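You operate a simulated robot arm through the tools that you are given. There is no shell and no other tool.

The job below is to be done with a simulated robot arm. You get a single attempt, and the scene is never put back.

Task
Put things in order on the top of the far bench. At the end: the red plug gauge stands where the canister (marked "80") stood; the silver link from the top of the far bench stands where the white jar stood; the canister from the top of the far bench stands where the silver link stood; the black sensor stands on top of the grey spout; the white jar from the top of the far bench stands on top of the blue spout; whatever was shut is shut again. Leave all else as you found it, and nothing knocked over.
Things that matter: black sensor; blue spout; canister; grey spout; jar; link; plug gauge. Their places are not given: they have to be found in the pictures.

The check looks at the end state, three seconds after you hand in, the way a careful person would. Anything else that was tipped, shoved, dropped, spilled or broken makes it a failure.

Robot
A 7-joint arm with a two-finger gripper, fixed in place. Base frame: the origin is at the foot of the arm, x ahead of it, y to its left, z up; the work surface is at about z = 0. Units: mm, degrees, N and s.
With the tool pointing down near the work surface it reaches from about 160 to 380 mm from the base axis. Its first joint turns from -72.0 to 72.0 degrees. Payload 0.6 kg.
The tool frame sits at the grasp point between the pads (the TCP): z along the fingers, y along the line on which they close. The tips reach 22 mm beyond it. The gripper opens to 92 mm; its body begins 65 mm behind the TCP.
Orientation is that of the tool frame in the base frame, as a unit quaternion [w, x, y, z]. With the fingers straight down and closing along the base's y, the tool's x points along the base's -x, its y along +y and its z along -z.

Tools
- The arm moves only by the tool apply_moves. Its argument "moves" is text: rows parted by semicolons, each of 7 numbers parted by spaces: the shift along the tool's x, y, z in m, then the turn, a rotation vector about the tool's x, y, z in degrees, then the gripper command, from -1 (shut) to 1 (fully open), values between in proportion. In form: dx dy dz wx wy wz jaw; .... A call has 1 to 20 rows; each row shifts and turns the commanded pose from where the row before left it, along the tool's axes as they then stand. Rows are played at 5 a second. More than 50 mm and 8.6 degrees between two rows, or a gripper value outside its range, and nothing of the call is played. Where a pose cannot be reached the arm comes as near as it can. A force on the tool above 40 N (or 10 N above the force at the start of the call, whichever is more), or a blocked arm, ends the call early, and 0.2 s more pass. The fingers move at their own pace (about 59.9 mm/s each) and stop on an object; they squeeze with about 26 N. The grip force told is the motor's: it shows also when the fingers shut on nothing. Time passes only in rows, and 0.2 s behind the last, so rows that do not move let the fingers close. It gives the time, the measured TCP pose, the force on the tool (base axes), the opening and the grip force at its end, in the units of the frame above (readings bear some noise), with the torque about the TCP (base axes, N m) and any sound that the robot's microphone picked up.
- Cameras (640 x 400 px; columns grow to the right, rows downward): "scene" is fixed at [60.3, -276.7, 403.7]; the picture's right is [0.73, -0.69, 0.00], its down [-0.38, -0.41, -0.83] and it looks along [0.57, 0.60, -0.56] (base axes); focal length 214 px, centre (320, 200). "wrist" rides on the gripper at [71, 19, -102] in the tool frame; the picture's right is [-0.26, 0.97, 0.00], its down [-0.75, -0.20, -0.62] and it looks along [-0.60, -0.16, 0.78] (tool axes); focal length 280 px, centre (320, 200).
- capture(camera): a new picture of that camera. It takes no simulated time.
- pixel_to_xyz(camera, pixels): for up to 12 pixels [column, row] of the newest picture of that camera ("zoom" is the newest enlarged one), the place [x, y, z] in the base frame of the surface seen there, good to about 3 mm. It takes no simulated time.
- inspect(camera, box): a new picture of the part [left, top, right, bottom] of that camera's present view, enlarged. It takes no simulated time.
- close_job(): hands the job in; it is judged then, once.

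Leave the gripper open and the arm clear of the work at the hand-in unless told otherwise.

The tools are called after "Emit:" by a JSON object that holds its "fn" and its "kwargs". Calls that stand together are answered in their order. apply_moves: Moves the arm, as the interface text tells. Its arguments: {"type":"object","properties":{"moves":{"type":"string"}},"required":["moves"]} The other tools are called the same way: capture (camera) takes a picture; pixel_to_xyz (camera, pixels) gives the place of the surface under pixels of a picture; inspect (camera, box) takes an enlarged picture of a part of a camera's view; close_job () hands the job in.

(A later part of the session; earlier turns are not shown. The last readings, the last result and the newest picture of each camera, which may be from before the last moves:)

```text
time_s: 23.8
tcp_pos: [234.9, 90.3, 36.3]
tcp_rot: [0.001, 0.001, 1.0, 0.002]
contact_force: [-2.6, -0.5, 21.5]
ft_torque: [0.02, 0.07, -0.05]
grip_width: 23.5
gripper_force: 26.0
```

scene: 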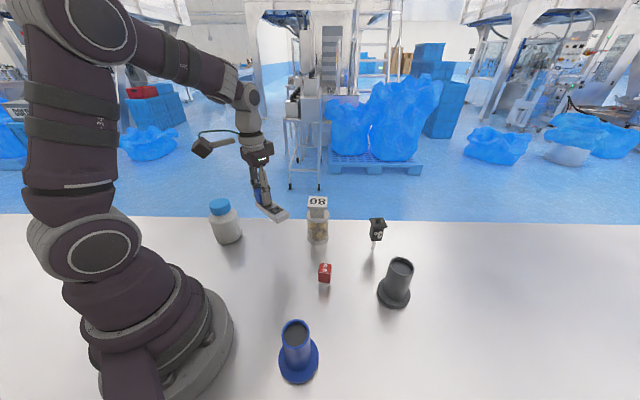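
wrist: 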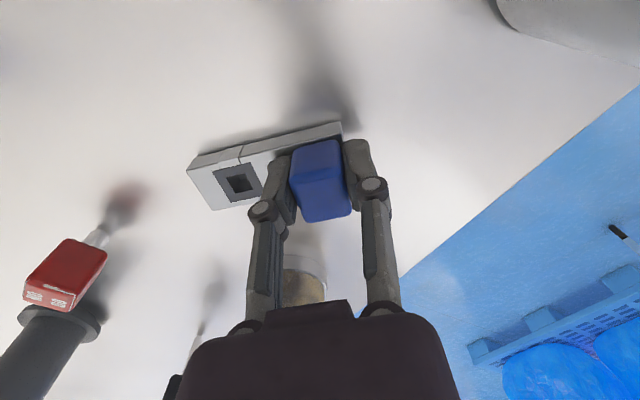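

Contact with the bench is felt (21 N). Opening the jaws and rising clear.

Emit:
{"fn": "apply_moves", "kwargs": {"moves": "0 0 -0.001 0 0 0 -0.3; 0 0 0 0 0 0 0.2; 0 0 0 0 0 0 1; 0 0 0 0 0 0 1; 0 0 0 0 0 0 1; 0 0 -0.02 0 0 0 1; 0 0 -0.03 0 0 0 1; 0 0 -0.04 0 0 0 1; 0 0 -0.04 0 0 0 1; 0 0 -0.03 0 0 0 1; 0 0 0 0 0 0 1"}}

Emit:
{"fn": "capture", "kwargs": {"camera": "wrist"}}

Emit:
{"fn": "inspect", "kwargs": {"camera": "scene", "box": [195, 170, 355, 270]}}

```text
time_s: 26.2
tcp_pos: [235.7, 87.6, 197.1]
tcp_rot: [0.001, 0.0, 1.0, 0.0]
contact_force: [0.0, 0.1, -0.6]
ft_torque: [-0.01, 0.02, 0.01]
grip_width: 91.8
gripper_force: 0.0
```

```text
taken
```

wrist: 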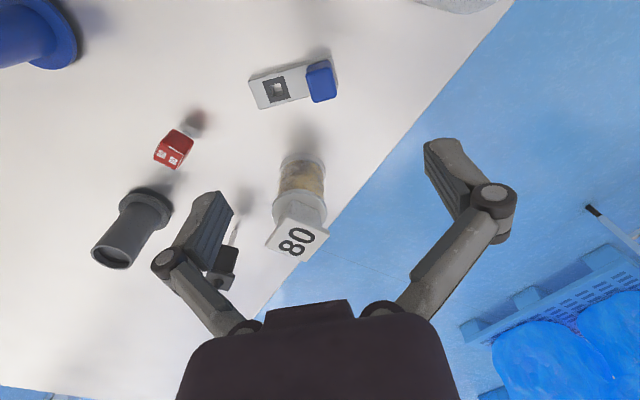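

```text
4.00 times, centred on (275, 220) of scene
```

zoom: 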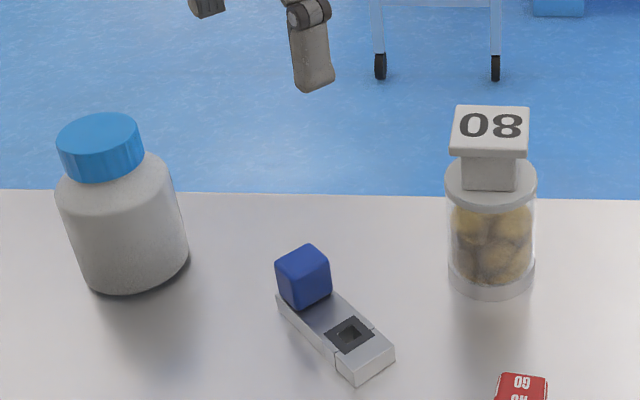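

The link is parked upright and stable. Now the canister: I'll zoom on it in the wrist view (270–330, 150–260) to refine its position and yaw.

Emit:
{"fn": "inspect", "kwargs": {"camera": "wrist", "box": [250, 145, 346, 265]}}

```text
3.33 times, centred on (298, 205) of wrist
```

zoom: 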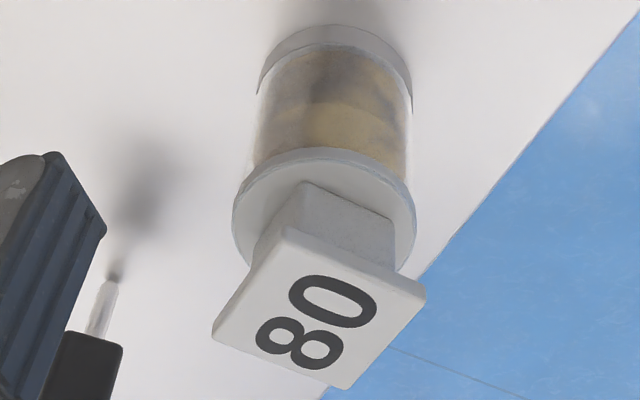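

Emit:
{"fn": "pixel_to_xyz", "kwargs": {"camera": "zoom", "pixels": [[285, 232], [422, 290], [345, 384], [217, 333], [315, 310], [236, 225], [412, 225], [310, 165], [265, 80], [408, 90], [335, 35], [340, 205]]}}

```text
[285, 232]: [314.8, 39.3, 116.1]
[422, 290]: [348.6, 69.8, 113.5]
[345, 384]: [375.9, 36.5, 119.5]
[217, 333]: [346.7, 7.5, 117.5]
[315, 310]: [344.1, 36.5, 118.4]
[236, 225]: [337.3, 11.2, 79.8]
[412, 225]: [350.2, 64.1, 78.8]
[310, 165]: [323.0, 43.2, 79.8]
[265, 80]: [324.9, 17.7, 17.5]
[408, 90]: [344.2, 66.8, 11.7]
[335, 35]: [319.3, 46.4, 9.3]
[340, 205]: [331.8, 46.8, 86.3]
```

The canister's plate is centred at about (345,36.8), z 118, with edges at about 42°. I'll turn the tool to yaw -48° and go above it at z≈150.

Emit:
{"fn": "apply_moves", "kwargs": {"moves": "0 0 0 0 0 8 1; 0 0 0 0 0 8 1; 0 0 0 0 0 8 1; 0 0 0 0 0 8 1; 0 0 0 0 0 8 1; 0 0 0 0 0 8 1; -0.0277 0.0118 0 0 0 0 1; -0.0277 0.0118 0 0 0 0 1; -0.0277 0.0118 0 0 0 0 1; -0.0277 0.0118 0 0 0 0 1; 0 0 0.02 0 0 0 1; 0 0 0.02 0 0 0 1; 0 0 0 0 0 0 1"}}

Emit:
{"fn": "capture", "kwargs": {"camera": "wrist"}}

Emit:
{"fn": "capture", "kwargs": {"camera": "scene"}}

```text
time_s: 29.0
tcp_pos: [344.2, 38.3, 157.3]
tcp_rot: [0.0, 0.407, 0.914, 0.001]
contact_force: [0.0, 0.2, 0.2]
ft_torque: [-0.02, -0.01, -0.02]
grip_width: 91.8
gripper_force: 0.1
```

```text
taken
```

wrist: 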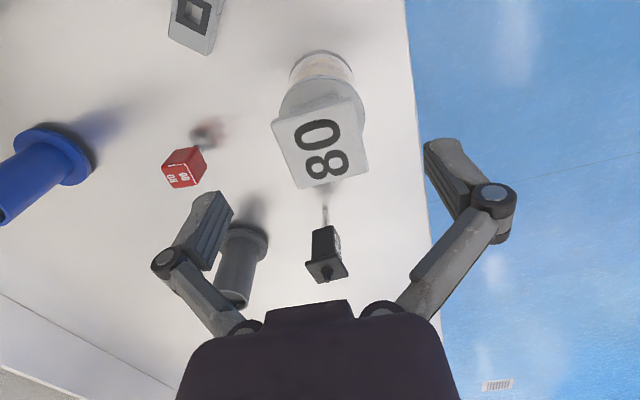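

```text
taken
```

scene: 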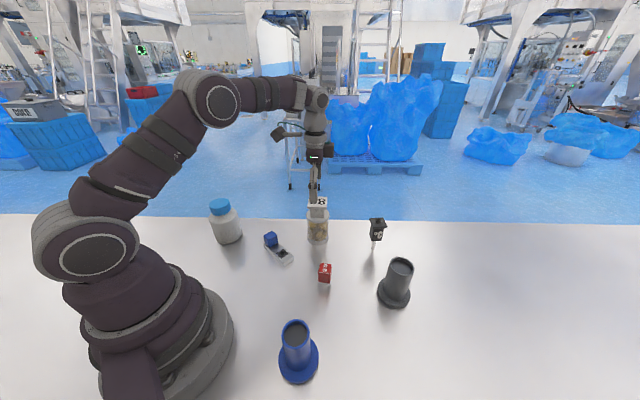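

I'm above the plate. I'll measure its corners from this closer view to check the centring and yaw.

Emit:
{"fn": "inspect", "kwargs": {"camera": "wrist", "box": [250, 40, 400, 200]}}

```text
2.50 times, centred on (325, 120) of wrist
```

zoom: 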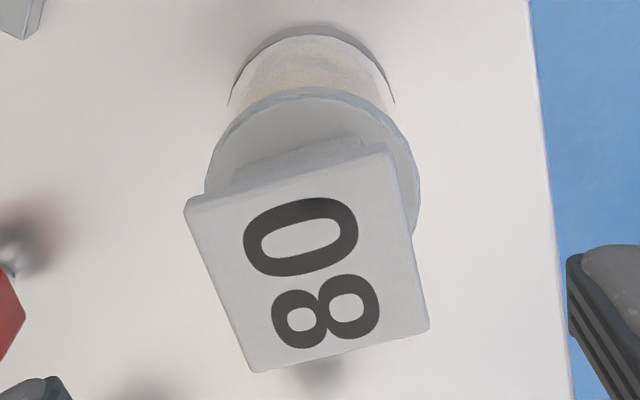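

Emit:
{"fn": "pixel_to_xyz", "kwargs": {"camera": "zoom", "pixels": [[190, 205], [388, 155], [424, 322], [255, 366], [310, 260], [290, 178], [285, 100], [210, 170], [418, 190]]}}

```text
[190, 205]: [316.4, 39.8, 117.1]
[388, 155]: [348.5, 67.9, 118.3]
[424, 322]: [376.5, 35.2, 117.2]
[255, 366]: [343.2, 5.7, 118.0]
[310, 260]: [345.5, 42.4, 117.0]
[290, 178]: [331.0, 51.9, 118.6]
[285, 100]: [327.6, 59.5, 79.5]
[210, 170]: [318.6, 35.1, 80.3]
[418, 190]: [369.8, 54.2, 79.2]
```

Plate centre is (346,37), edges about 41°. I'll trim slightly, lower to TCP z≈112.5 and close on the plate's edges.

Emit:
{"fn": "apply_moves", "kwargs": {"moves": "-0.0015 0.0005 0.012 0 0 0.8 1; 0 0 0.012 0 0 0 1; 0 0 0.012 0 0 0 1; 0 0 0.0088 0 0 0 1; 0 0 0 0 0 0 1; 0 0 0 0 0 0 0.4; 0 0 0 0 0 0 0.1; 0 0 0 0 0 0 -0.2; 0 0 0 0 0 0 -0.5; 0 0 0 0 0 0 -1; 0 0 0 0 0 0 -1; 0 0 0 0 0 0 -1"}}

Emit:
{"fn": "capture", "kwargs": {"camera": "wrist"}}

Emit:
{"fn": "inspect", "kwargs": {"camera": "scene", "box": [270, 170, 366, 250]}}

```text
time_s: 31.6
tcp_pos: [344.8, 37.7, 111.8]
tcp_rot: [0.0, 0.413, 0.911, 0.001]
contact_force: [-1.9, 0.6, 5.1]
ft_torque: [0.05, 0.1, 0.07]
grip_width: 44.6
gripper_force: 25.7
```

```text
taken
```

wrist: 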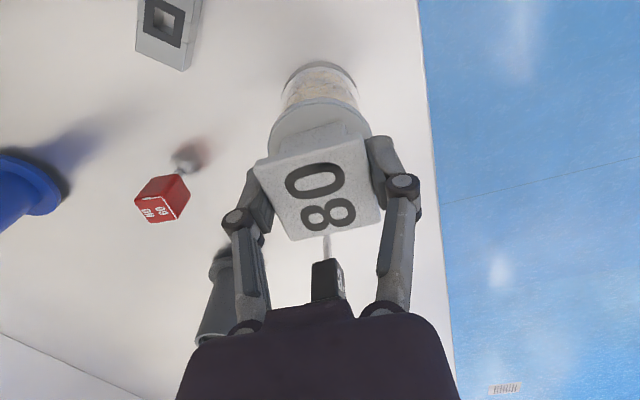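

```text
5.00 times, centred on (318, 210) of scene
```

zoom: 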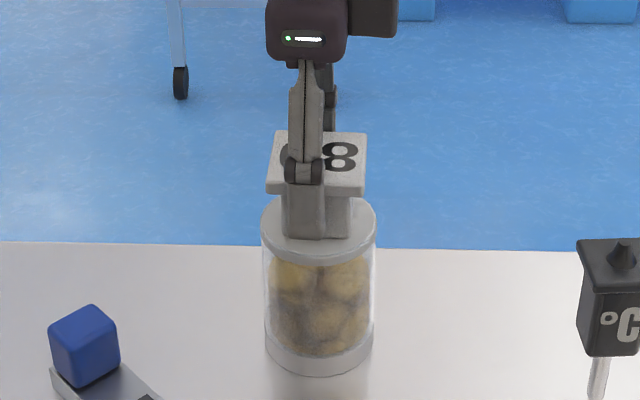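

The plate is gripped at 44.6 mm. I'll lift 10 mm slowly and check that the whole canister, not only a lid, comes up.

Emit:
{"fn": "apply_moves", "kwargs": {"moves": "0 0 -0.001 0 0 0 -1; 0 0 -0.002 0 0 0 -1; 0 0 -0.002 0 0 0 -1; 0 0 -0.002 0 0 0 -1; 0 0 -0.003 0 0 0 -1; 0 0 0 0 0 0 -1"}}

Emit:
{"fn": "capture", "kwargs": {"camera": "wrist"}}

Emit:
{"fn": "inspect", "kwargs": {"camera": "scene", "box": [270, 170, 366, 250]}}

```text
time_s: 33.0
tcp_pos: [345.0, 37.8, 122.1]
tcp_rot: [0.0, 0.413, 0.911, 0.001]
contact_force: [0.3, -0.1, -1.9]
ft_torque: [-0.04, 0.03, -0.01]
grip_width: 44.6
gripper_force: 26.2
```

```text
taken
```

wrist: 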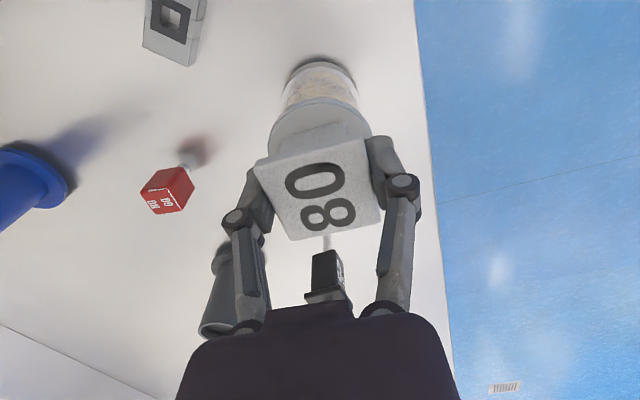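

```text
5.00 times, centred on (318, 210) of scene
```

zoom: 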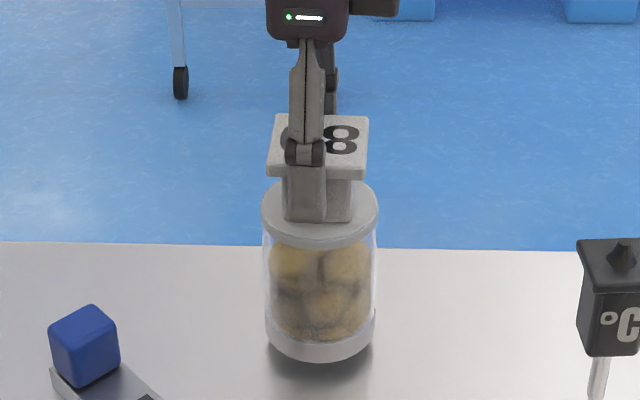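

The whole canister rises together. I'll lift it to TCP z≈235, so its bottom is about 123 and clears everything.

Emit:
{"fn": "apply_moves", "kwargs": {"moves": "0 0 -0.01 0 0 0 -1; 0 0 -0.02 0 0 0 -1; 0 0 -0.025 0 0 0 -1; 0 0 -0.025 0 0 0 -1; 0 0 -0.02 0 0 0 -1; 0 0 -0.013 0 0 0 -1; 0 0 0 0 0 0 -1"}}

Emit:
{"fn": "capture", "kwargs": {"camera": "scene"}}

```text
time_s: 34.6
tcp_pos: [342.9, 36.6, 233.3]
tcp_rot: [0.001, 0.412, 0.911, 0.001]
contact_force: [-0.4, 0.0, -1.0]
ft_torque: [0.0, 0.0, -0.02]
grip_width: 44.6
gripper_force: 26.1
```

```text
taken
```

scene: 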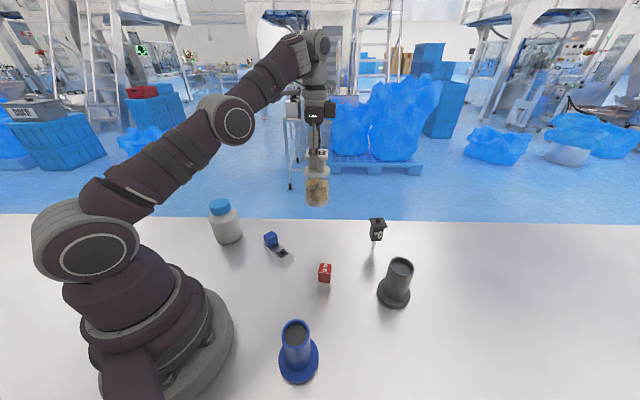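

Held well. Now I'll carry it over to above the link's old place at (205.8,-273).

Emit:
{"fn": "apply_moves", "kwargs": {"moves": "-0.0059 -0.0129 0 0 0 0 -1; -0.01174 -0.02584 0 0 0 0 -1; -0.01174 -0.02584 0 0 0 0 -1; -0.01174 -0.02584 0 0 0 0 -1; -0.01174 -0.02584 0 0 0 0 -1; -0.01174 -0.02584 0 0 0 0 -1; -0.01174 -0.02584 0 0 0 0 -1; -0.01174 -0.02584 0 0 0 0 -1; -0.01174 -0.02584 0 0 0 0 -1; -0.01174 -0.02584 0 0 0 0 -1; -0.01174 -0.02584 0 0 0 0 -1; -0.01174 -0.02584 0 0 0 0 -1; -0.0059 -0.0129 0 0 0 0 -1; 0 0 0 0 0 0 -1"}}

Emit:
{"fn": "capture", "kwargs": {"camera": "wrist"}}

Emit:
{"fn": "capture", "kwargs": {"camera": "scene"}}

```text
time_s: 37.6
tcp_pos: [204.9, -271.6, 233.7]
tcp_rot: [0.0, 0.413, 0.911, 0.001]
contact_force: [0.2, 0.4, -1.6]
ft_torque: [0.03, 0.01, 0.0]
grip_width: 44.9
gripper_force: 26.2
```

```text
taken
```

wrist: 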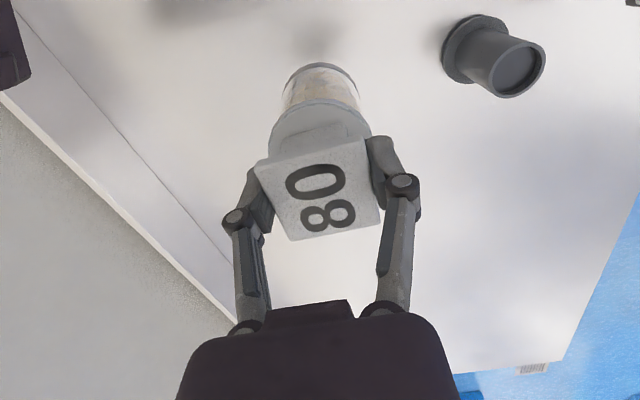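

```text
taken
```

scene: 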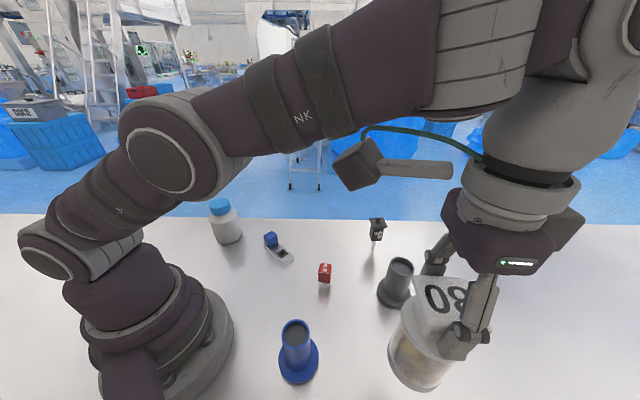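

Now lowering the canister to just above the bench (TCP z≈115).

Emit:
{"fn": "apply_moves", "kwargs": {"moves": "0 -0.0005 0.01 0 0 0 -1; 0 0 0.02 0 0 0 -1; 0 0 0.025 0 0 0 -1; 0 0 0.025 0 0 0 -1; 0 0 0.02 0 0 0 -1; 0 0 0.01 0 0 0 -1; 0 0 0.006 0 0 0 -1; 0 0 0.0025 0 0 0 -1; 0 0 0 0 0 0 -1"}}

Emit:
{"fn": "inspect", "kwargs": {"camera": "scene", "box": [340, 290, 484, 400]}}

Emit:
{"fn": "capture", "kwargs": {"camera": "wrist"}}

```text
time_s: 39.6
tcp_pos: [204.5, -271.3, 116.2]
tcp_rot: [0.0, 0.413, 0.911, 0.001]
contact_force: [-0.8, 0.2, -1.6]
ft_torque: [0.01, -0.01, 0.01]
grip_width: 44.8
gripper_force: 25.5
```

```text
3.64 times, centred on (412, 345) of scene
```

zoom: 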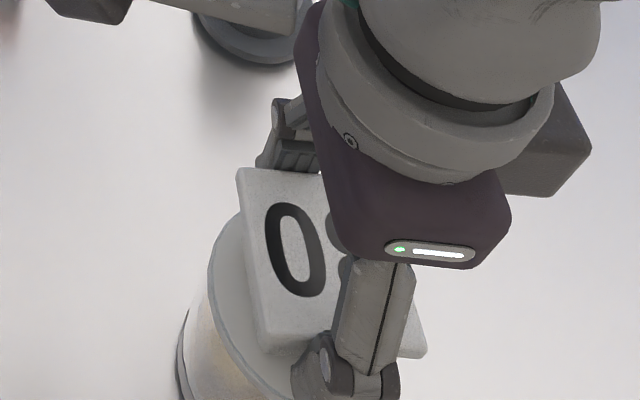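

```text
taken
```

wrist: 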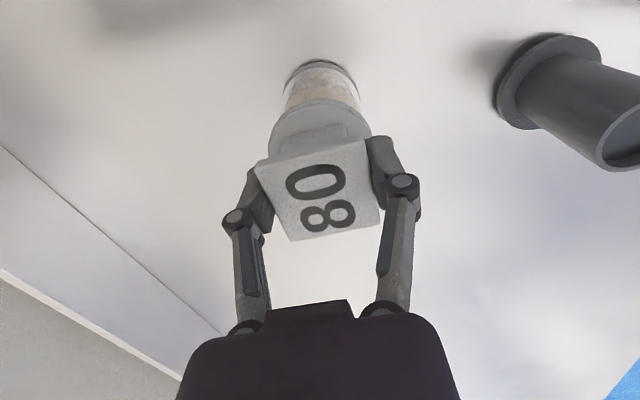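

I'll lower in small steps until it touches.

Emit:
{"fn": "apply_moves", "kwargs": {"moves": "0 -0.0005 0.001 0 0 0 -1; 0 0 0.001 0 0 0 -1; 0 0 0.001 0 0 0 -1; 0 0 0 0 0 0 -1"}}

```text
time_s: 40.6
tcp_pos: [204.6, -273.2, 112.9]
tcp_rot: [0.0, 0.413, 0.911, 0.001]
contact_force: [-0.4, 0.3, -1.5]
ft_torque: [-0.02, 0.02, 0.0]
grip_width: 45.0
gripper_force: 25.9
```

Not touching yet. A little lower in half-millimetre steps.

Emit:
{"fn": "apply_moves", "kwargs": {"moves": "0 0 0.0005 0 0 0 -1; 0 0 0.0005 0 0 0 -1; 0 0 0.0005 0 0 0 -1; 0 0 0 0 0 0 -1"}}

```text
time_s: 41.6
tcp_pos: [203.8, -273.7, 111.0]
tcp_rot: [0.001, 0.412, 0.911, 0.001]
contact_force: [-4.1, 3.9, 17.1]
ft_torque: [0.23, -0.02, 0.08]
grip_width: 44.8
gripper_force: 25.9
```

Touching (17 N). I'll ease back half a millimetre, open slowly, then rise straight up.

Emit:
{"fn": "apply_moves", "kwargs": {"moves": "0 0 -0.0007 0 0 0 -1; 0 0 0 0 0 0 0; 0 0 0 0 0 0 0.2; 0 0 0 0 0 0 0.6; 0 0 0 0 0 0 1; 0 0 0 0 0 0 1; 0 0 0 0 0 0 1"}}

Emit:
{"fn": "capture", "kwargs": {"camera": "wrist"}}

Emit:
{"fn": "inspect", "kwargs": {"camera": "scene", "box": [340, 290, 484, 400]}}

```text
time_s: 43.2
tcp_pos: [204.8, -273.1, 112.1]
tcp_rot: [0.0, 0.413, 0.911, 0.002]
contact_force: [0.2, 0.3, 0.0]
ft_torque: [0.0, 0.02, 0.04]
grip_width: 92.2
gripper_force: 0.0
```

```text
taken
```

wrist: 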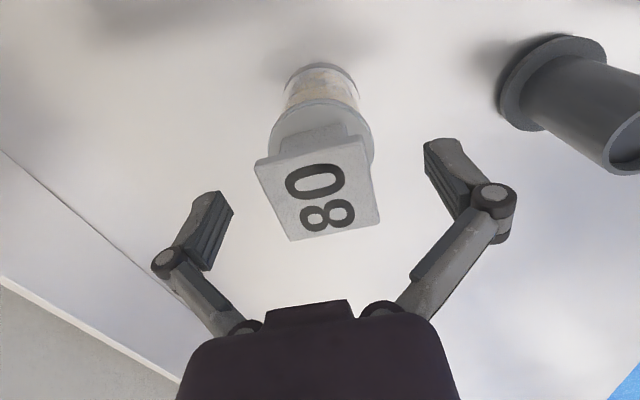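

```text
3.64 times, centred on (412, 345) of scene
```

zoom: 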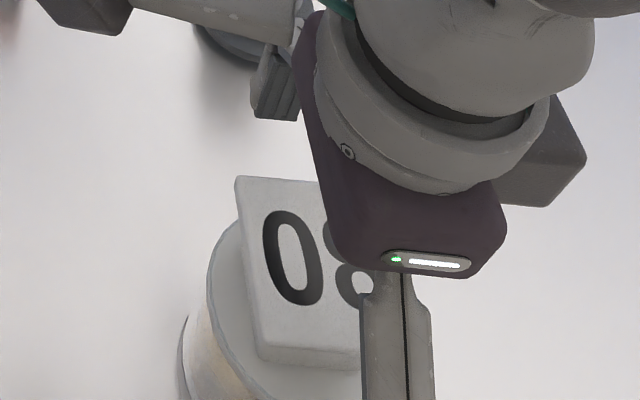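

The canister stands upright at the link's old place. I'll rise, then go above the red gauge at (262,-76), turning the tool to -54.5° to match its faces.

Emit:
{"fn": "apply_moves", "kwargs": {"moves": "0 0 -0.02 0 0 0 1; 0 0 -0.035 0 0 0 1; 0 0 -0.035 0 0 0 1; 0 0 0 0 0 5.7 1; 0.0181 0.023 0 0 0 0 1; 0.0181 0.023 0 0 0 0 1; 0.0181 0.023 0 0 0 0 1; 0.0181 0.023 0 0 0 0 1; 0.0181 0.023 0 0 0 0 1; 0.0181 0.023 0 0 0 0 1; 0.0181 0.023 0 0 0 0 1; 0 0 0.03 0 0 0 1; 0 0 0.04 0 0 0 1; 0 0 0 0 0 0 1"}}

Emit:
{"fn": "capture", "kwargs": {"camera": "wrist"}}

Emit:
{"fn": "capture", "kwargs": {"camera": "scene"}}

```text
time_s: 46.2
tcp_pos: [260.8, -76.7, 131.7]
tcp_rot: [0.0, 0.458, 0.889, 0.0]
contact_force: [-0.5, -0.3, 0.0]
ft_torque: [0.03, -0.02, 0.04]
grip_width: 91.8
gripper_force: 0.1
```

```text
taken
```

wrist: 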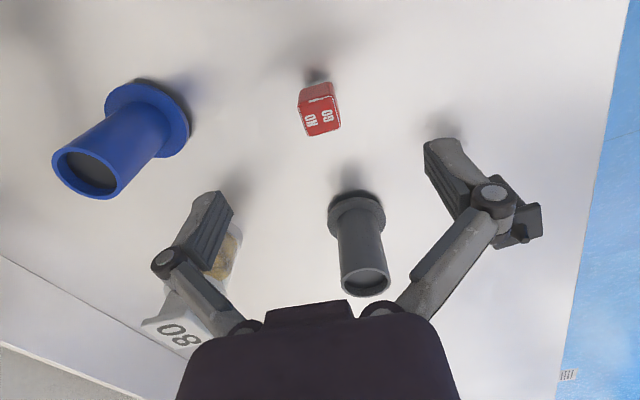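

```text
taken
```

scene: 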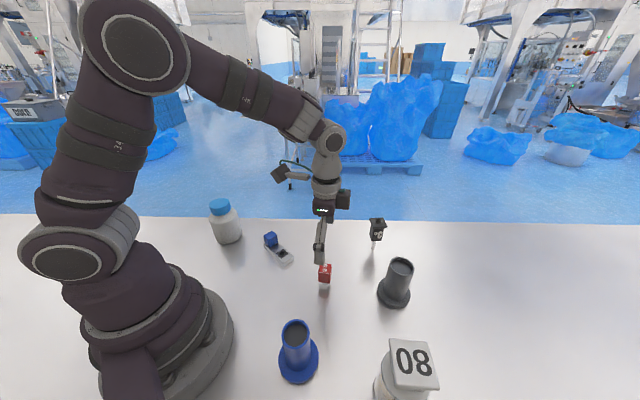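

I'm above the gauge. I'll zoom in for its exact position and yaw, and check the canister in the scene view.

Emit:
{"fn": "inspect", "kwargs": {"camera": "scene", "box": [340, 310, 468, 400]}}

Emit:
{"fn": "inspect", "kwargs": {"camera": "wrist", "box": [284, 60, 356, 145]}}

```text
4.44 times, centred on (404, 355) of scene
```

zoom: 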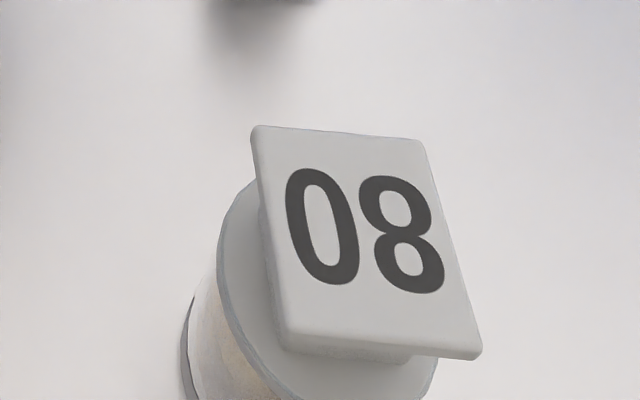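

```text
4.71 times, centred on (320, 102) of wrist
```

zoom: 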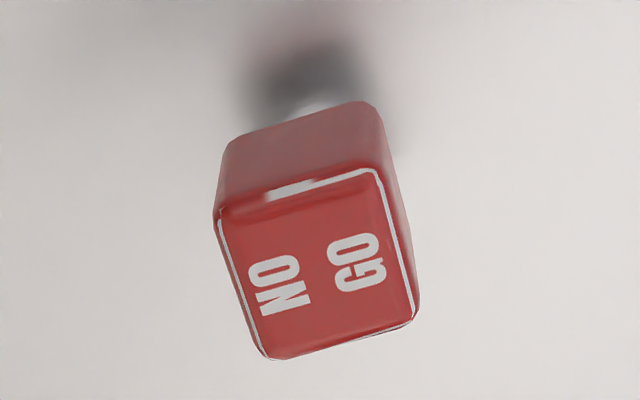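

Emit:
{"fn": "pixel_to_xyz", "kwargs": {"camera": "zoom", "pixels": [[222, 222], [375, 178], [412, 308], [268, 350], [320, 260], [232, 155], [365, 110], [315, 105], [300, 290], [350, 230]]}}

```text
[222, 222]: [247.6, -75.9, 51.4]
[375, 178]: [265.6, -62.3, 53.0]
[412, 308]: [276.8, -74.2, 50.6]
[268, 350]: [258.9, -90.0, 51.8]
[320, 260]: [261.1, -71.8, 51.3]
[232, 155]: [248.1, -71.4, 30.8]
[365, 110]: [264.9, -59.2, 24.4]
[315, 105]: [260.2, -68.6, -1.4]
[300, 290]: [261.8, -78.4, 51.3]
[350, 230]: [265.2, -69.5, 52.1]
```

Gauge centre is (262,-76), yaw about 38°. I'll trim the yaw by -2°, lower to TCP z≈38 (mid-height of the red cube) and close slowly.

Emit:
{"fn": "apply_moves", "kwargs": {"moves": "-0.0003 0.0014 0 0 0 -2 1; 0 0 0.02 0 0 0 1; 0 0 0.024 0 0 0 1; 0 0 0.024 0 0 0 1; 0 0 0.016 0 0 0 1; 0 0 0.0097 0 0 0 1; 0 0 0 0 0 0 1; 0 0 0 0 0 0 0.4; 0 0 0 0 0 0 0; 0 0 0 0 0 0 -0.3; 0 0 0 0 0 0 -0.5; 0 0 0 0 0 0 -0.7; 0 0 0 0 0 0 -1; 0 0 0 0 0 0 -1; 0 0 0 0 0 0 -1"}}

Emit:
{"fn": "capture", "kwargs": {"camera": "wrist"}}

Emit:
{"fn": "inspect", "kwargs": {"camera": "scene", "box": [285, 225, 365, 300]}}

```text
time_s: 49.4
tcp_pos: [264.0, -76.1, 39.2]
tcp_rot: [-0.001, 0.442, 0.897, 0.001]
contact_force: [0.0, -0.7, -0.2]
ft_torque: [0.0, 0.01, 0.01]
grip_width: 25.1
gripper_force: 25.9
```

```text
taken
```

wrist: 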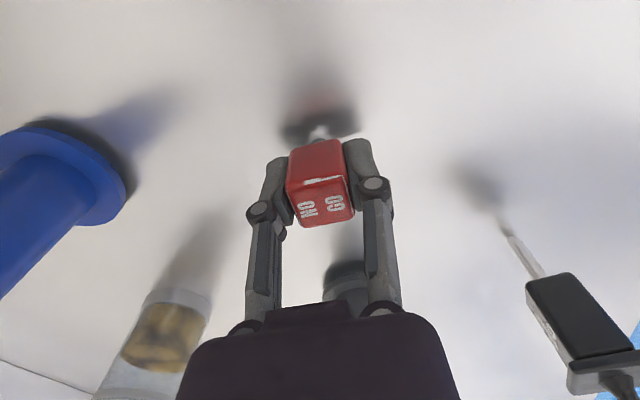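

```text
5.33 times, centred on (325, 262) of scene
```

zoom: 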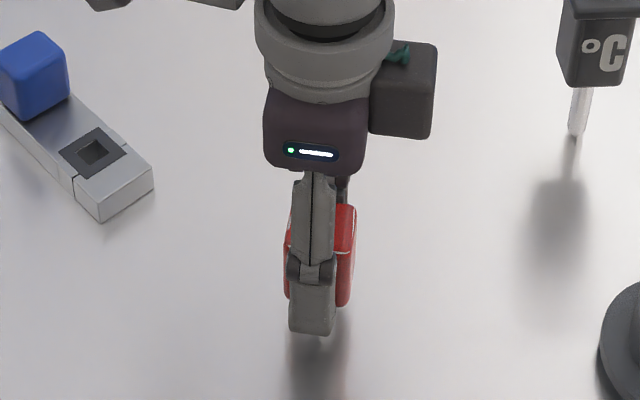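

Gripped at 25.1 mm. I'll lift slowly, then check.

Emit:
{"fn": "apply_moves", "kwargs": {"moves": "0 0 -0.001 0 0 0 -1; 0 0 -0.002 0 0 0 -1; 0 0 -0.003 0 0 0 -1; 0 0 -0.004 0 0 0 -1; 0 0 -0.01 0 0 0 -1; 0 0 -0.02 0 0 0 -1; 0 0 -0.025 0 0 0 -1; 0 0 -0.025 0 0 0 -1; 0 0 -0.01 0 0 0 -1; 0 0 0 0 0 0 -1"}}

Emit:
{"fn": "capture", "kwargs": {"camera": "wrist"}}

Emit:
{"fn": "inspect", "kwargs": {"camera": "scene", "box": [285, 195, 381, 300]}}

```text
time_s: 51.6
tcp_pos: [262.8, -74.9, 138.9]
tcp_rot: [-0.001, 0.442, 0.897, 0.001]
contact_force: [-0.5, 0.0, -0.8]
ft_torque: [0.0, -0.01, 0.05]
grip_width: 24.9
gripper_force: 26.2
```

```text
taken
```

wrist: 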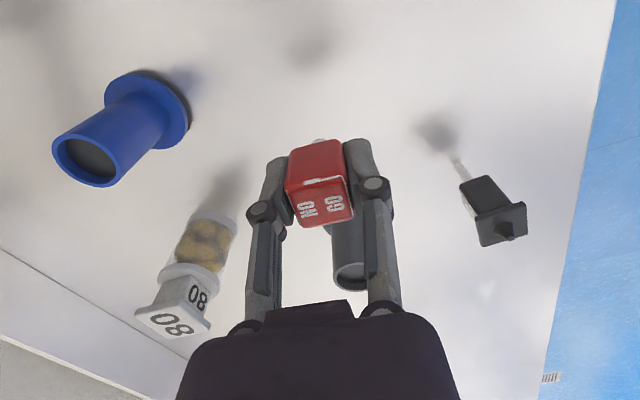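

```text
3.81 times, centred on (333, 248) of scene
```

zoom: 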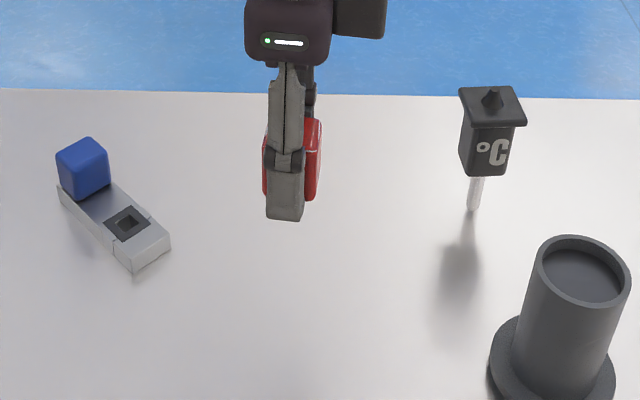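

The gauge is lifted cleanly. Carrying it to above the canister's old place (346,37).

Emit:
{"fn": "apply_moves", "kwargs": {"moves": "0.0032 0.0112 0 0 0 0 -1; 0.00638 0.02242 0 0 0 0 -1; 0.00638 0.02242 0 0 0 0 -1; 0.00638 0.02242 0 0 0 0 -1; 0.00638 0.02242 0 0 0 0 -1; 0.00638 0.02242 0 0 0 0 -1; 0.0032 0.0112 0 0 0 0 -1; 0 0 0 0 0 0 -1"}}

Emit:
{"fn": "capture", "kwargs": {"camera": "wrist"}}

Emit:
{"fn": "capture", "kwargs": {"camera": "scene"}}

```text
time_s: 53.4
tcp_pos: [345.9, 37.6, 138.3]
tcp_rot: [0.0, 0.442, 0.897, 0.002]
contact_force: [-0.2, 0.4, -1.3]
ft_torque: [0.03, 0.0, -0.02]
grip_width: 25.0
gripper_force: 25.5
```

```text
taken
```

wrist: 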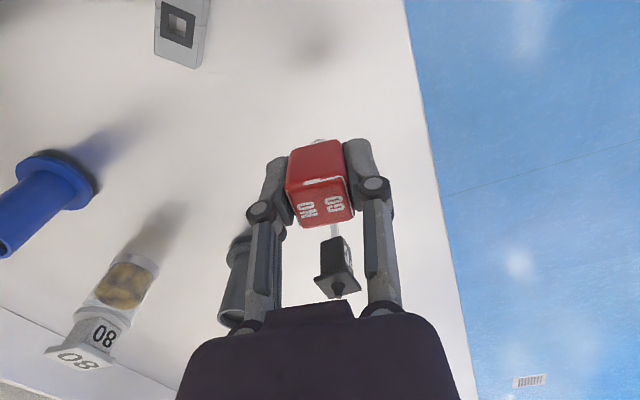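

```text
taken
```

scene: 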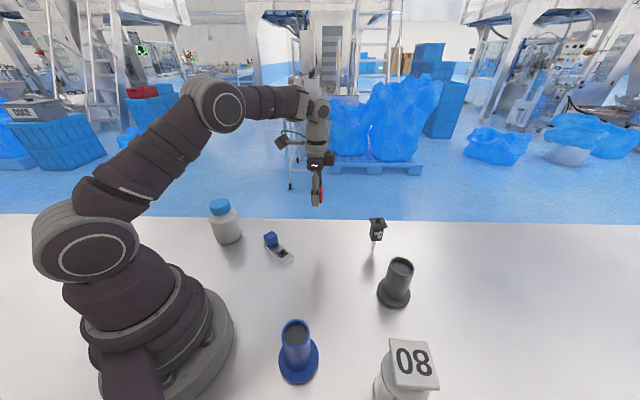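

Over the spot at (346,37). Lowering to about 41 first.

Emit:
{"fn": "apply_moves", "kwargs": {"moves": "0 0 0.012 0 0 0 -1; 0 0 0.022 0 0 0 -1; 0 0 0.024 0 0 0 -1; 0 0 0.018 0 0 0 -1; 0 0 0.012 0 0 0 -1; 0 0 0.006 0 0 0 -1; 0 0 0.003 0 0 0 -1; 0 0 0 0 0 0 -1"}}

Emit:
{"fn": "inspect", "kwargs": {"camera": "scene", "box": [275, 185, 371, 255]}}

```text
time_s: 55.2
tcp_pos: [346.7, 36.2, 42.0]
tcp_rot: [0.0, 0.443, 0.897, 0.001]
contact_force: [-0.1, 0.6, -0.6]
ft_torque: [-0.04, -0.02, 0.0]
grip_width: 25.1
gripper_force: 26.2
```

```text
5.71 times, centred on (323, 220) of scene
```

zoom: 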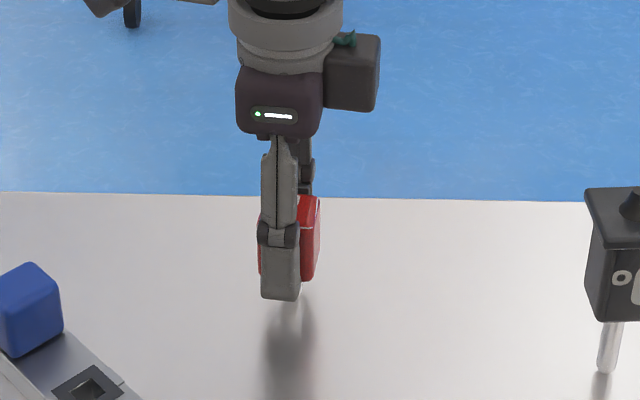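

Small steps down until contact is felt.

Emit:
{"fn": "apply_moves", "kwargs": {"moves": "0 0 0.001 0 0 0 -1; 0 0 0.001 0 0 0 -1; 0 0 0.0005 0 0 0 -1; 0 0 0.0005 0 0 0 -1; 0 0 0 0 0 0 -1"}}

```text
time_s: 56.4
tcp_pos: [346.9, 36.7, 39.4]
tcp_rot: [0.0, 0.442, 0.897, 0.001]
contact_force: [0.5, 0.0, -1.4]
ft_torque: [0.0, 0.0, -0.02]
grip_width: 24.9
gripper_force: 26.2
```

Emit:
{"fn": "apply_moves", "kwargs": {"moves": "0 0 0.0005 0 0 0 -1; 0 0 0.0005 0 0 0 -1; 0 0 0 0 0 0 -1"}}

```text
time_s: 57.2
tcp_pos: [347.7, 36.3, 37.7]
tcp_rot: [0.0, 0.442, 0.897, 0.001]
contact_force: [-2.9, -0.3, 8.0]
ft_torque: [0.04, 0.1, 0.03]
grip_width: 25.1
gripper_force: 26.6
```

It's touching down (8 N). I'll open slowly without moving, then look.

Emit:
{"fn": "apply_moves", "kwargs": {"moves": "0 0 -0.0003 0 0 0 -1; 0 0 0 0 0 0 -0.4; 0 0 0 0 0 0 -0.2; 0 0 0 0 0 0 0.1; 0 0 0 0 0 0 0.5; 0 0 0 0 0 0 1; 0 0 0 0 0 0 1; 0 0 0 0 0 0 1"}}

Emit:
{"fn": "capture", "kwargs": {"camera": "wrist"}}

Emit:
{"fn": "inspect", "kwargs": {"camera": "scene", "box": [275, 185, 371, 255]}}

```text
time_s: 59.0
tcp_pos: [346.3, 37.9, 37.5]
tcp_rot: [0.0, 0.442, 0.897, 0.002]
contact_force: [-0.4, -0.1, 0.7]
ft_torque: [0.01, -0.01, -0.01]
grip_width: 91.9
gripper_force: 0.1
```

```text
taken
```

wrist: 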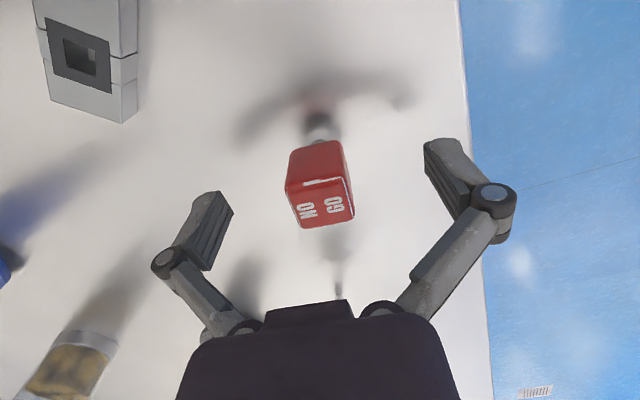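

```text
5.71 times, centred on (323, 220) of scene
```

zoom: 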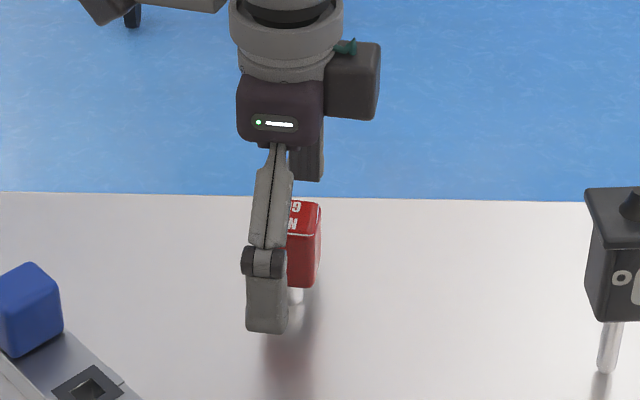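

The gauge stands at the canister's old place. I'll rise, turn the tool to yaw 0 and go above the jar (177,199).

Emit:
{"fn": "apply_moves", "kwargs": {"moves": "0 0 -0.02 0 0 0 1; 0 0 -0.035 0 0 0 1; 0 0 -0.04 0 0 0 1; 0 0 -0.04 0 0 0 1; 0 0 -0.03 0 0 0 1; 0 0 0 0 0 -7.5 1; 0 0 0 0 0 -7.5 1; 0 0 0 0 0 -7.5 1; 0 0 0 0 0 -7.5 1; 0 0 0 0 0 -7.5 1; 0 0 0 0 0 -7.5 1; 0 0 0 0 0 -7.5 1; 0.02 0.019 0 0 0 0 1; 0.02 0.019 0 0 0 0 1; 0.02 0.019 0 0 0 0 1; 0 0 0 0 0 0 1"}}

Emit:
{"fn": "capture", "kwargs": {"camera": "wrist"}}

Emit:
{"fn": "capture", "kwargs": {"camera": "scene"}}

```text
time_s: 62.4
tcp_pos: [286.0, 93.6, 202.3]
tcp_rot: [0.001, 0.0, 1.0, 0.001]
contact_force: [-0.1, -0.4, 0.2]
ft_torque: [-0.01, 0.0, -0.01]
grip_width: 92.1
gripper_force: 0.0
```

```text
taken
```

wrist: 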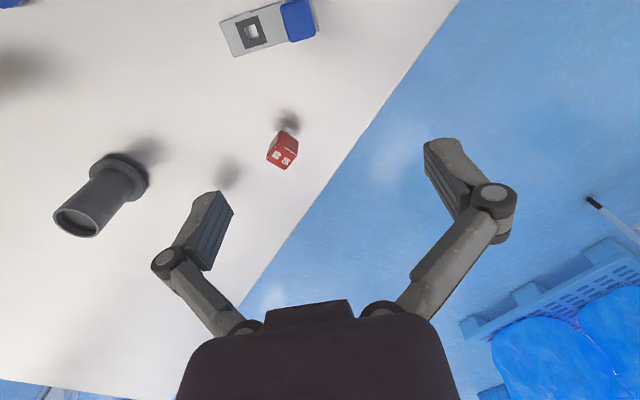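

```text
taken
```

scene: 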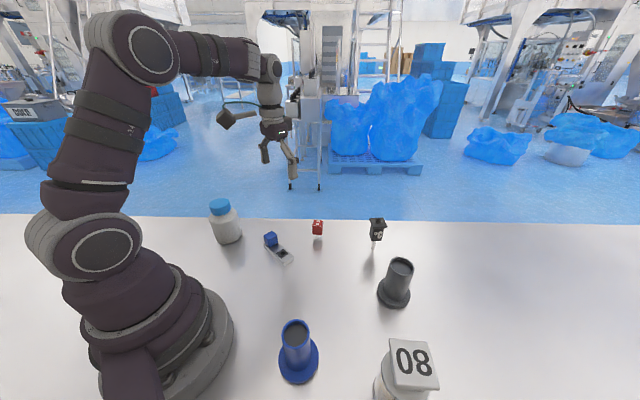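

The gauge stands well at (317,227) in the scene. Continuing on to above the jar at (177,199).

Emit:
{"fn": "apply_moves", "kwargs": {"moves": "0.0218 0.0211 0 0 0 0 1; 0.0218 0.0211 0 0 0 0 1; 0.0218 0.0211 0 0 0 0 1; 0.0218 0.0211 0 0 0 0 1; 0.0218 0.0211 0 0 0 0 1; 0 0 0 0 0 0 1"}}

Emit:
{"fn": "capture", "kwargs": {"camera": "wrist"}}

Emit:
{"fn": "capture", "kwargs": {"camera": "scene"}}

```text
time_s: 63.8
tcp_pos: [177.1, 198.7, 203.8]
tcp_rot: [0.0, 0.0, 1.0, 0.001]
contact_force: [-0.6, -0.7, 0.8]
ft_torque: [0.01, 0.01, 0.01]
grip_width: 92.1
gripper_force: 0.1
```

```text
taken
```

wrist: 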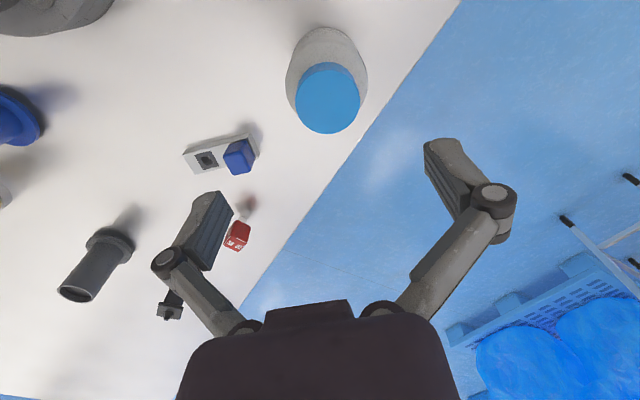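

```text
taken
```

scene: 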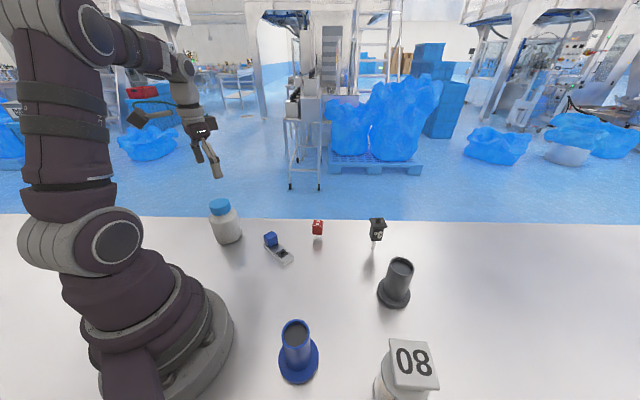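

Now I'll zoom on the jar in the wrist view to fit its circle.

Emit:
{"fn": "inspect", "kwargs": {"camera": "wrist", "box": [270, 10, 390, 145]}}

```text
2.96 times, centred on (330, 78) of wrist
```

zoom: 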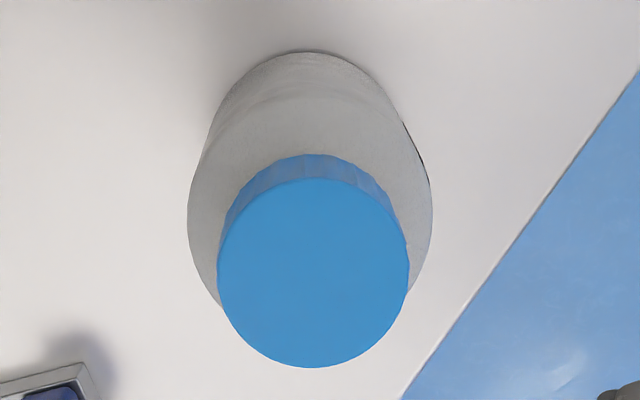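

Emit:
{"fn": "pixel_to_xyz", "kwargs": {"camera": "zoom", "pixels": [[222, 272], [404, 272], [312, 184], [312, 362], [250, 340], [375, 338], [312, 272], [193, 230], [427, 215], [305, 130], [308, 58], [210, 140]]}}

```text
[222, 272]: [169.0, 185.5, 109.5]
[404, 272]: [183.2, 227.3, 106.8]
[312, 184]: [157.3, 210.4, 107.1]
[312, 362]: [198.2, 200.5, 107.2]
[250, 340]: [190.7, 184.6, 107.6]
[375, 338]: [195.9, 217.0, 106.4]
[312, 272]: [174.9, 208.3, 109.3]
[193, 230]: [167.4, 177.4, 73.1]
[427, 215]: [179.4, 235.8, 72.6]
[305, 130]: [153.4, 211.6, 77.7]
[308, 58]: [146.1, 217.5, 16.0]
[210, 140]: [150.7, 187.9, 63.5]
```

The cap's centre is (177,205.5) and the body radius about 30, so the jar stands at (177,206). I'll shift 7 mm in y, go down to z≈130 and check the centring before straddling it.

Emit:
{"fn": "apply_moves", "kwargs": {"moves": "0 0.007 0.02 0 0 0 1; 0 0 0.03 0 0 0 1; 0 0 0.02 0 0 0 1; 0 0 0 0 0 0 1"}}

Emit:
{"fn": "capture", "kwargs": {"camera": "wrist"}}

Emit:
{"fn": "inspect", "kwargs": {"camera": "scene", "box": [160, 120, 288, 250]}}

```text
time_s: 64.8
tcp_pos: [177.2, 205.4, 133.3]
tcp_rot: [0.0, -0.001, 1.0, 0.001]
contact_force: [-0.9, -0.4, -0.2]
ft_torque: [0.02, 0.03, -0.02]
grip_width: 92.0
gripper_force: 0.1
```

```text
taken
```

wrist: 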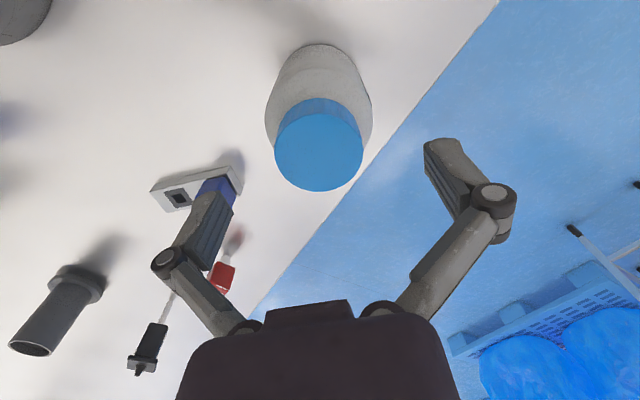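

```text
3.08 times, centred on (224, 185) of scene
```

zoom: 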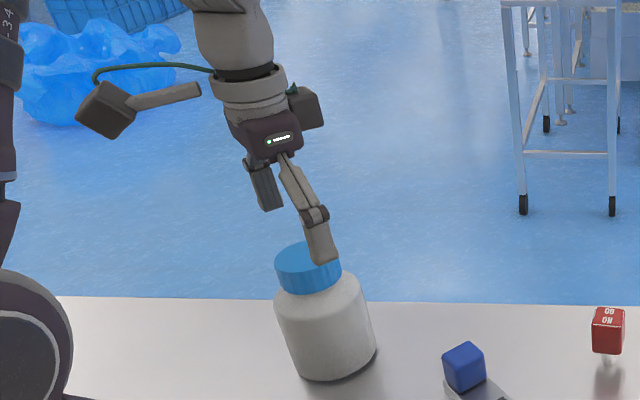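

I'll measure the cap outline again from here to correct any offset.

Emit:
{"fn": "inspect", "kwargs": {"camera": "wrist", "box": [255, 85, 385, 200]}}

```text
3.48 times, centred on (320, 142) of wrist
```

zoom: 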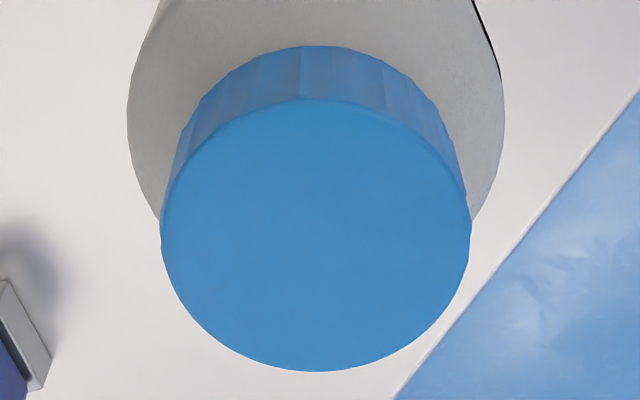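

Emit:
{"fn": "pixel_to_xyz", "kwargs": {"camera": "zoom", "pixels": [[165, 235], [467, 235], [316, 104], [318, 366], [205, 325], [425, 330], [215, 140], [415, 140], [318, 235], [135, 130], [498, 130]]}}

```text
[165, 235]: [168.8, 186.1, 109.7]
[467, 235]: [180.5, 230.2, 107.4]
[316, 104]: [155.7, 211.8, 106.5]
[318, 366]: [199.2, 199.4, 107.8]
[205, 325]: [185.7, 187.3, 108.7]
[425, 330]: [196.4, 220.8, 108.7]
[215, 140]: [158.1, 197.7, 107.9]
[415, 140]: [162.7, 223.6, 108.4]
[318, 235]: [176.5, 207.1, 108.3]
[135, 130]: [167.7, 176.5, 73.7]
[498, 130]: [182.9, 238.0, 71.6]
```

Jar centre is about (176.5,206.5), with the TCP within about 1 mm of it. I'll go down to TCP z≈52, which leaves the palm about 9 mm above the cap.

Emit:
{"fn": "apply_moves", "kwargs": {"moves": "0.0007 0.001 0.012 0 0 0 1; 0 0 0.018 0 0 0 1; 0 0 0.018 0 0 0 1; 0 0 0.018 0 0 0 1; 0 0 0.0113 0 0 0 1; 0 0 0.004 0 0 0 1; 0 0 0 0 0 0 1"}}

Emit:
{"fn": "capture", "kwargs": {"camera": "wrist"}}

Emit:
{"fn": "inspect", "kwargs": {"camera": "scene", "box": [160, 150, 288, 260]}}

```text
time_s: 66.4
tcp_pos: [176.3, 207.2, 52.3]
tcp_rot: [0.001, 0.0, 1.0, 0.001]
contact_force: [0.4, -0.5, -0.4]
ft_torque: [0.03, -0.01, -0.03]
grip_width: 92.1
gripper_force: 0.1
```

```text
taken
```

wrist: 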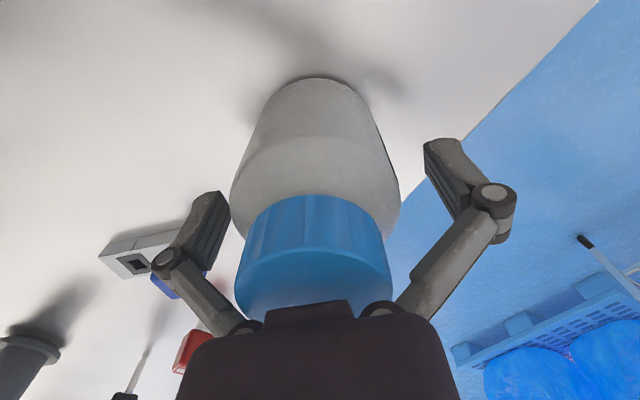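

```text
3.64 times, centred on (224, 205) of scene
```

zoom: 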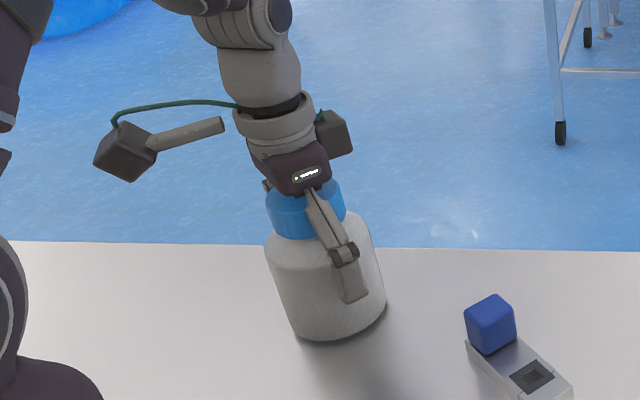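

No contact. To keep the finger links clear of the cap's rim, I'll rise 5 mm to TCP z≈57, then close slowly on the body.

Emit:
{"fn": "apply_moves", "kwargs": {"moves": "0 0 -0.005 0 0 0 1; 0 0 0 0 0 0 0.7; 0 0 0 0 0 0 0.5; 0 0 0 0 0 0 0.35; 0 0 0 0 0 0 0.2; 0 0 0 0 0 0 0; 0 0 0 0 0 0 -0.5; 0 0 0 0 0 0 -1; 0 0 0 0 0 0 -1; 0 0 0 0 0 0 -1"}}

Emit:
{"fn": "capture", "kwargs": {"camera": "wrist"}}

Emit:
{"fn": "inspect", "kwargs": {"camera": "scene", "box": [160, 150, 288, 260]}}

```text
time_s: 68.6
tcp_pos: [177.4, 207.4, 57.1]
tcp_rot: [0.001, 0.0, 1.0, 0.001]
contact_force: [-0.1, -1.2, 15.9]
ft_torque: [-0.04, 0.06, 0.05]
grip_width: 66.2
gripper_force: 25.7
```

```text
taken
```

wrist: 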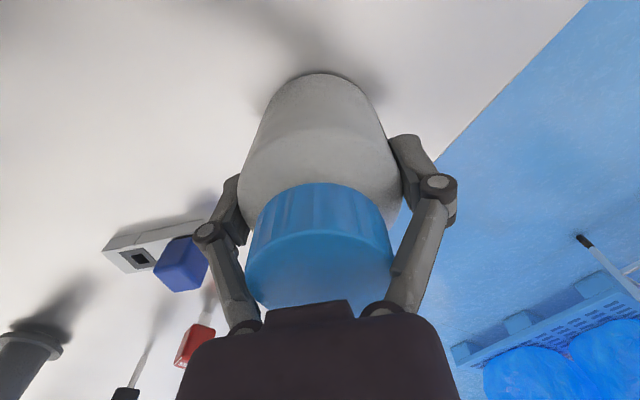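

```text
3.64 times, centred on (224, 205) of scene
```

zoom: 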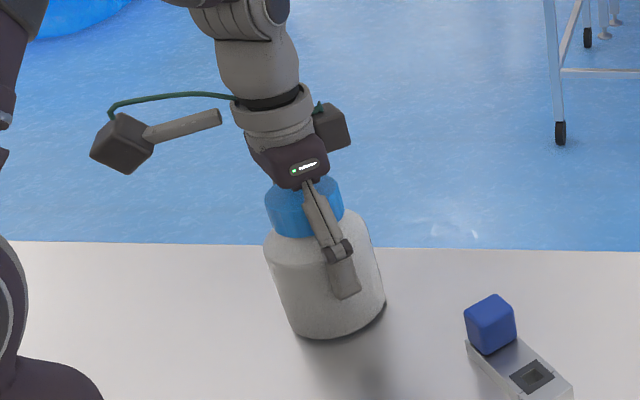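

Held at 66.2 mm with 26 N. I'll lift very slowly by about 8 mm and check it follows.

Emit:
{"fn": "apply_moves", "kwargs": {"moves": "0 0 -0.001 0 0 0 -1; 0 0 -0.001 0 0 0 -1; 0 0 -0.001 0 0 0 -1; 0 0 -0.001 0 0 0 -1; 0 0 -0.002 0 0 0 -1; 0 0 -0.002 0 0 0 -1; 0 0 -0.002 0 0 0 -1; 0 0 0 0 0 0 -1"}}

Emit:
{"fn": "capture", "kwargs": {"camera": "wrist"}}

Emit:
{"fn": "inspect", "kwargs": {"camera": "scene", "box": [160, 150, 288, 260]}}

```text
time_s: 70.4
tcp_pos: [175.4, 207.7, 66.4]
tcp_rot: [0.001, 0.0, 1.0, 0.001]
contact_force: [-0.4, -0.2, -1.9]
ft_torque: [-0.01, 0.0, -0.02]
grip_width: 66.3
gripper_force: 26.0
```

```text
taken
```

wrist: 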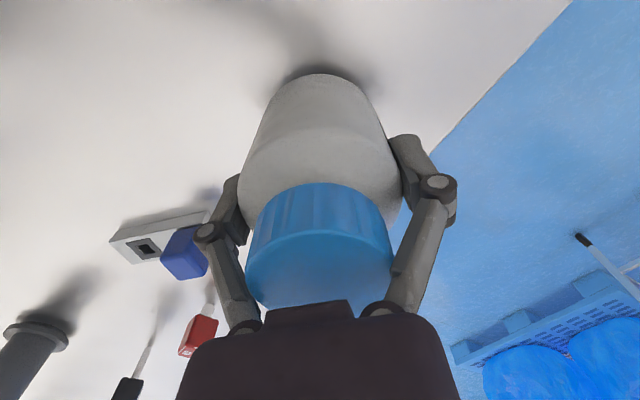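

```text
3.64 times, centred on (224, 205) of scene
```

zoom: 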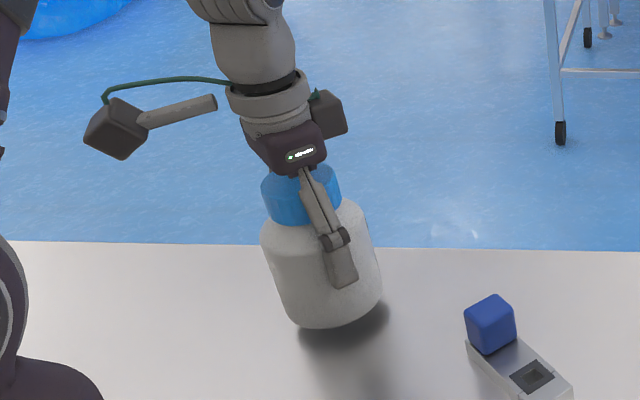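

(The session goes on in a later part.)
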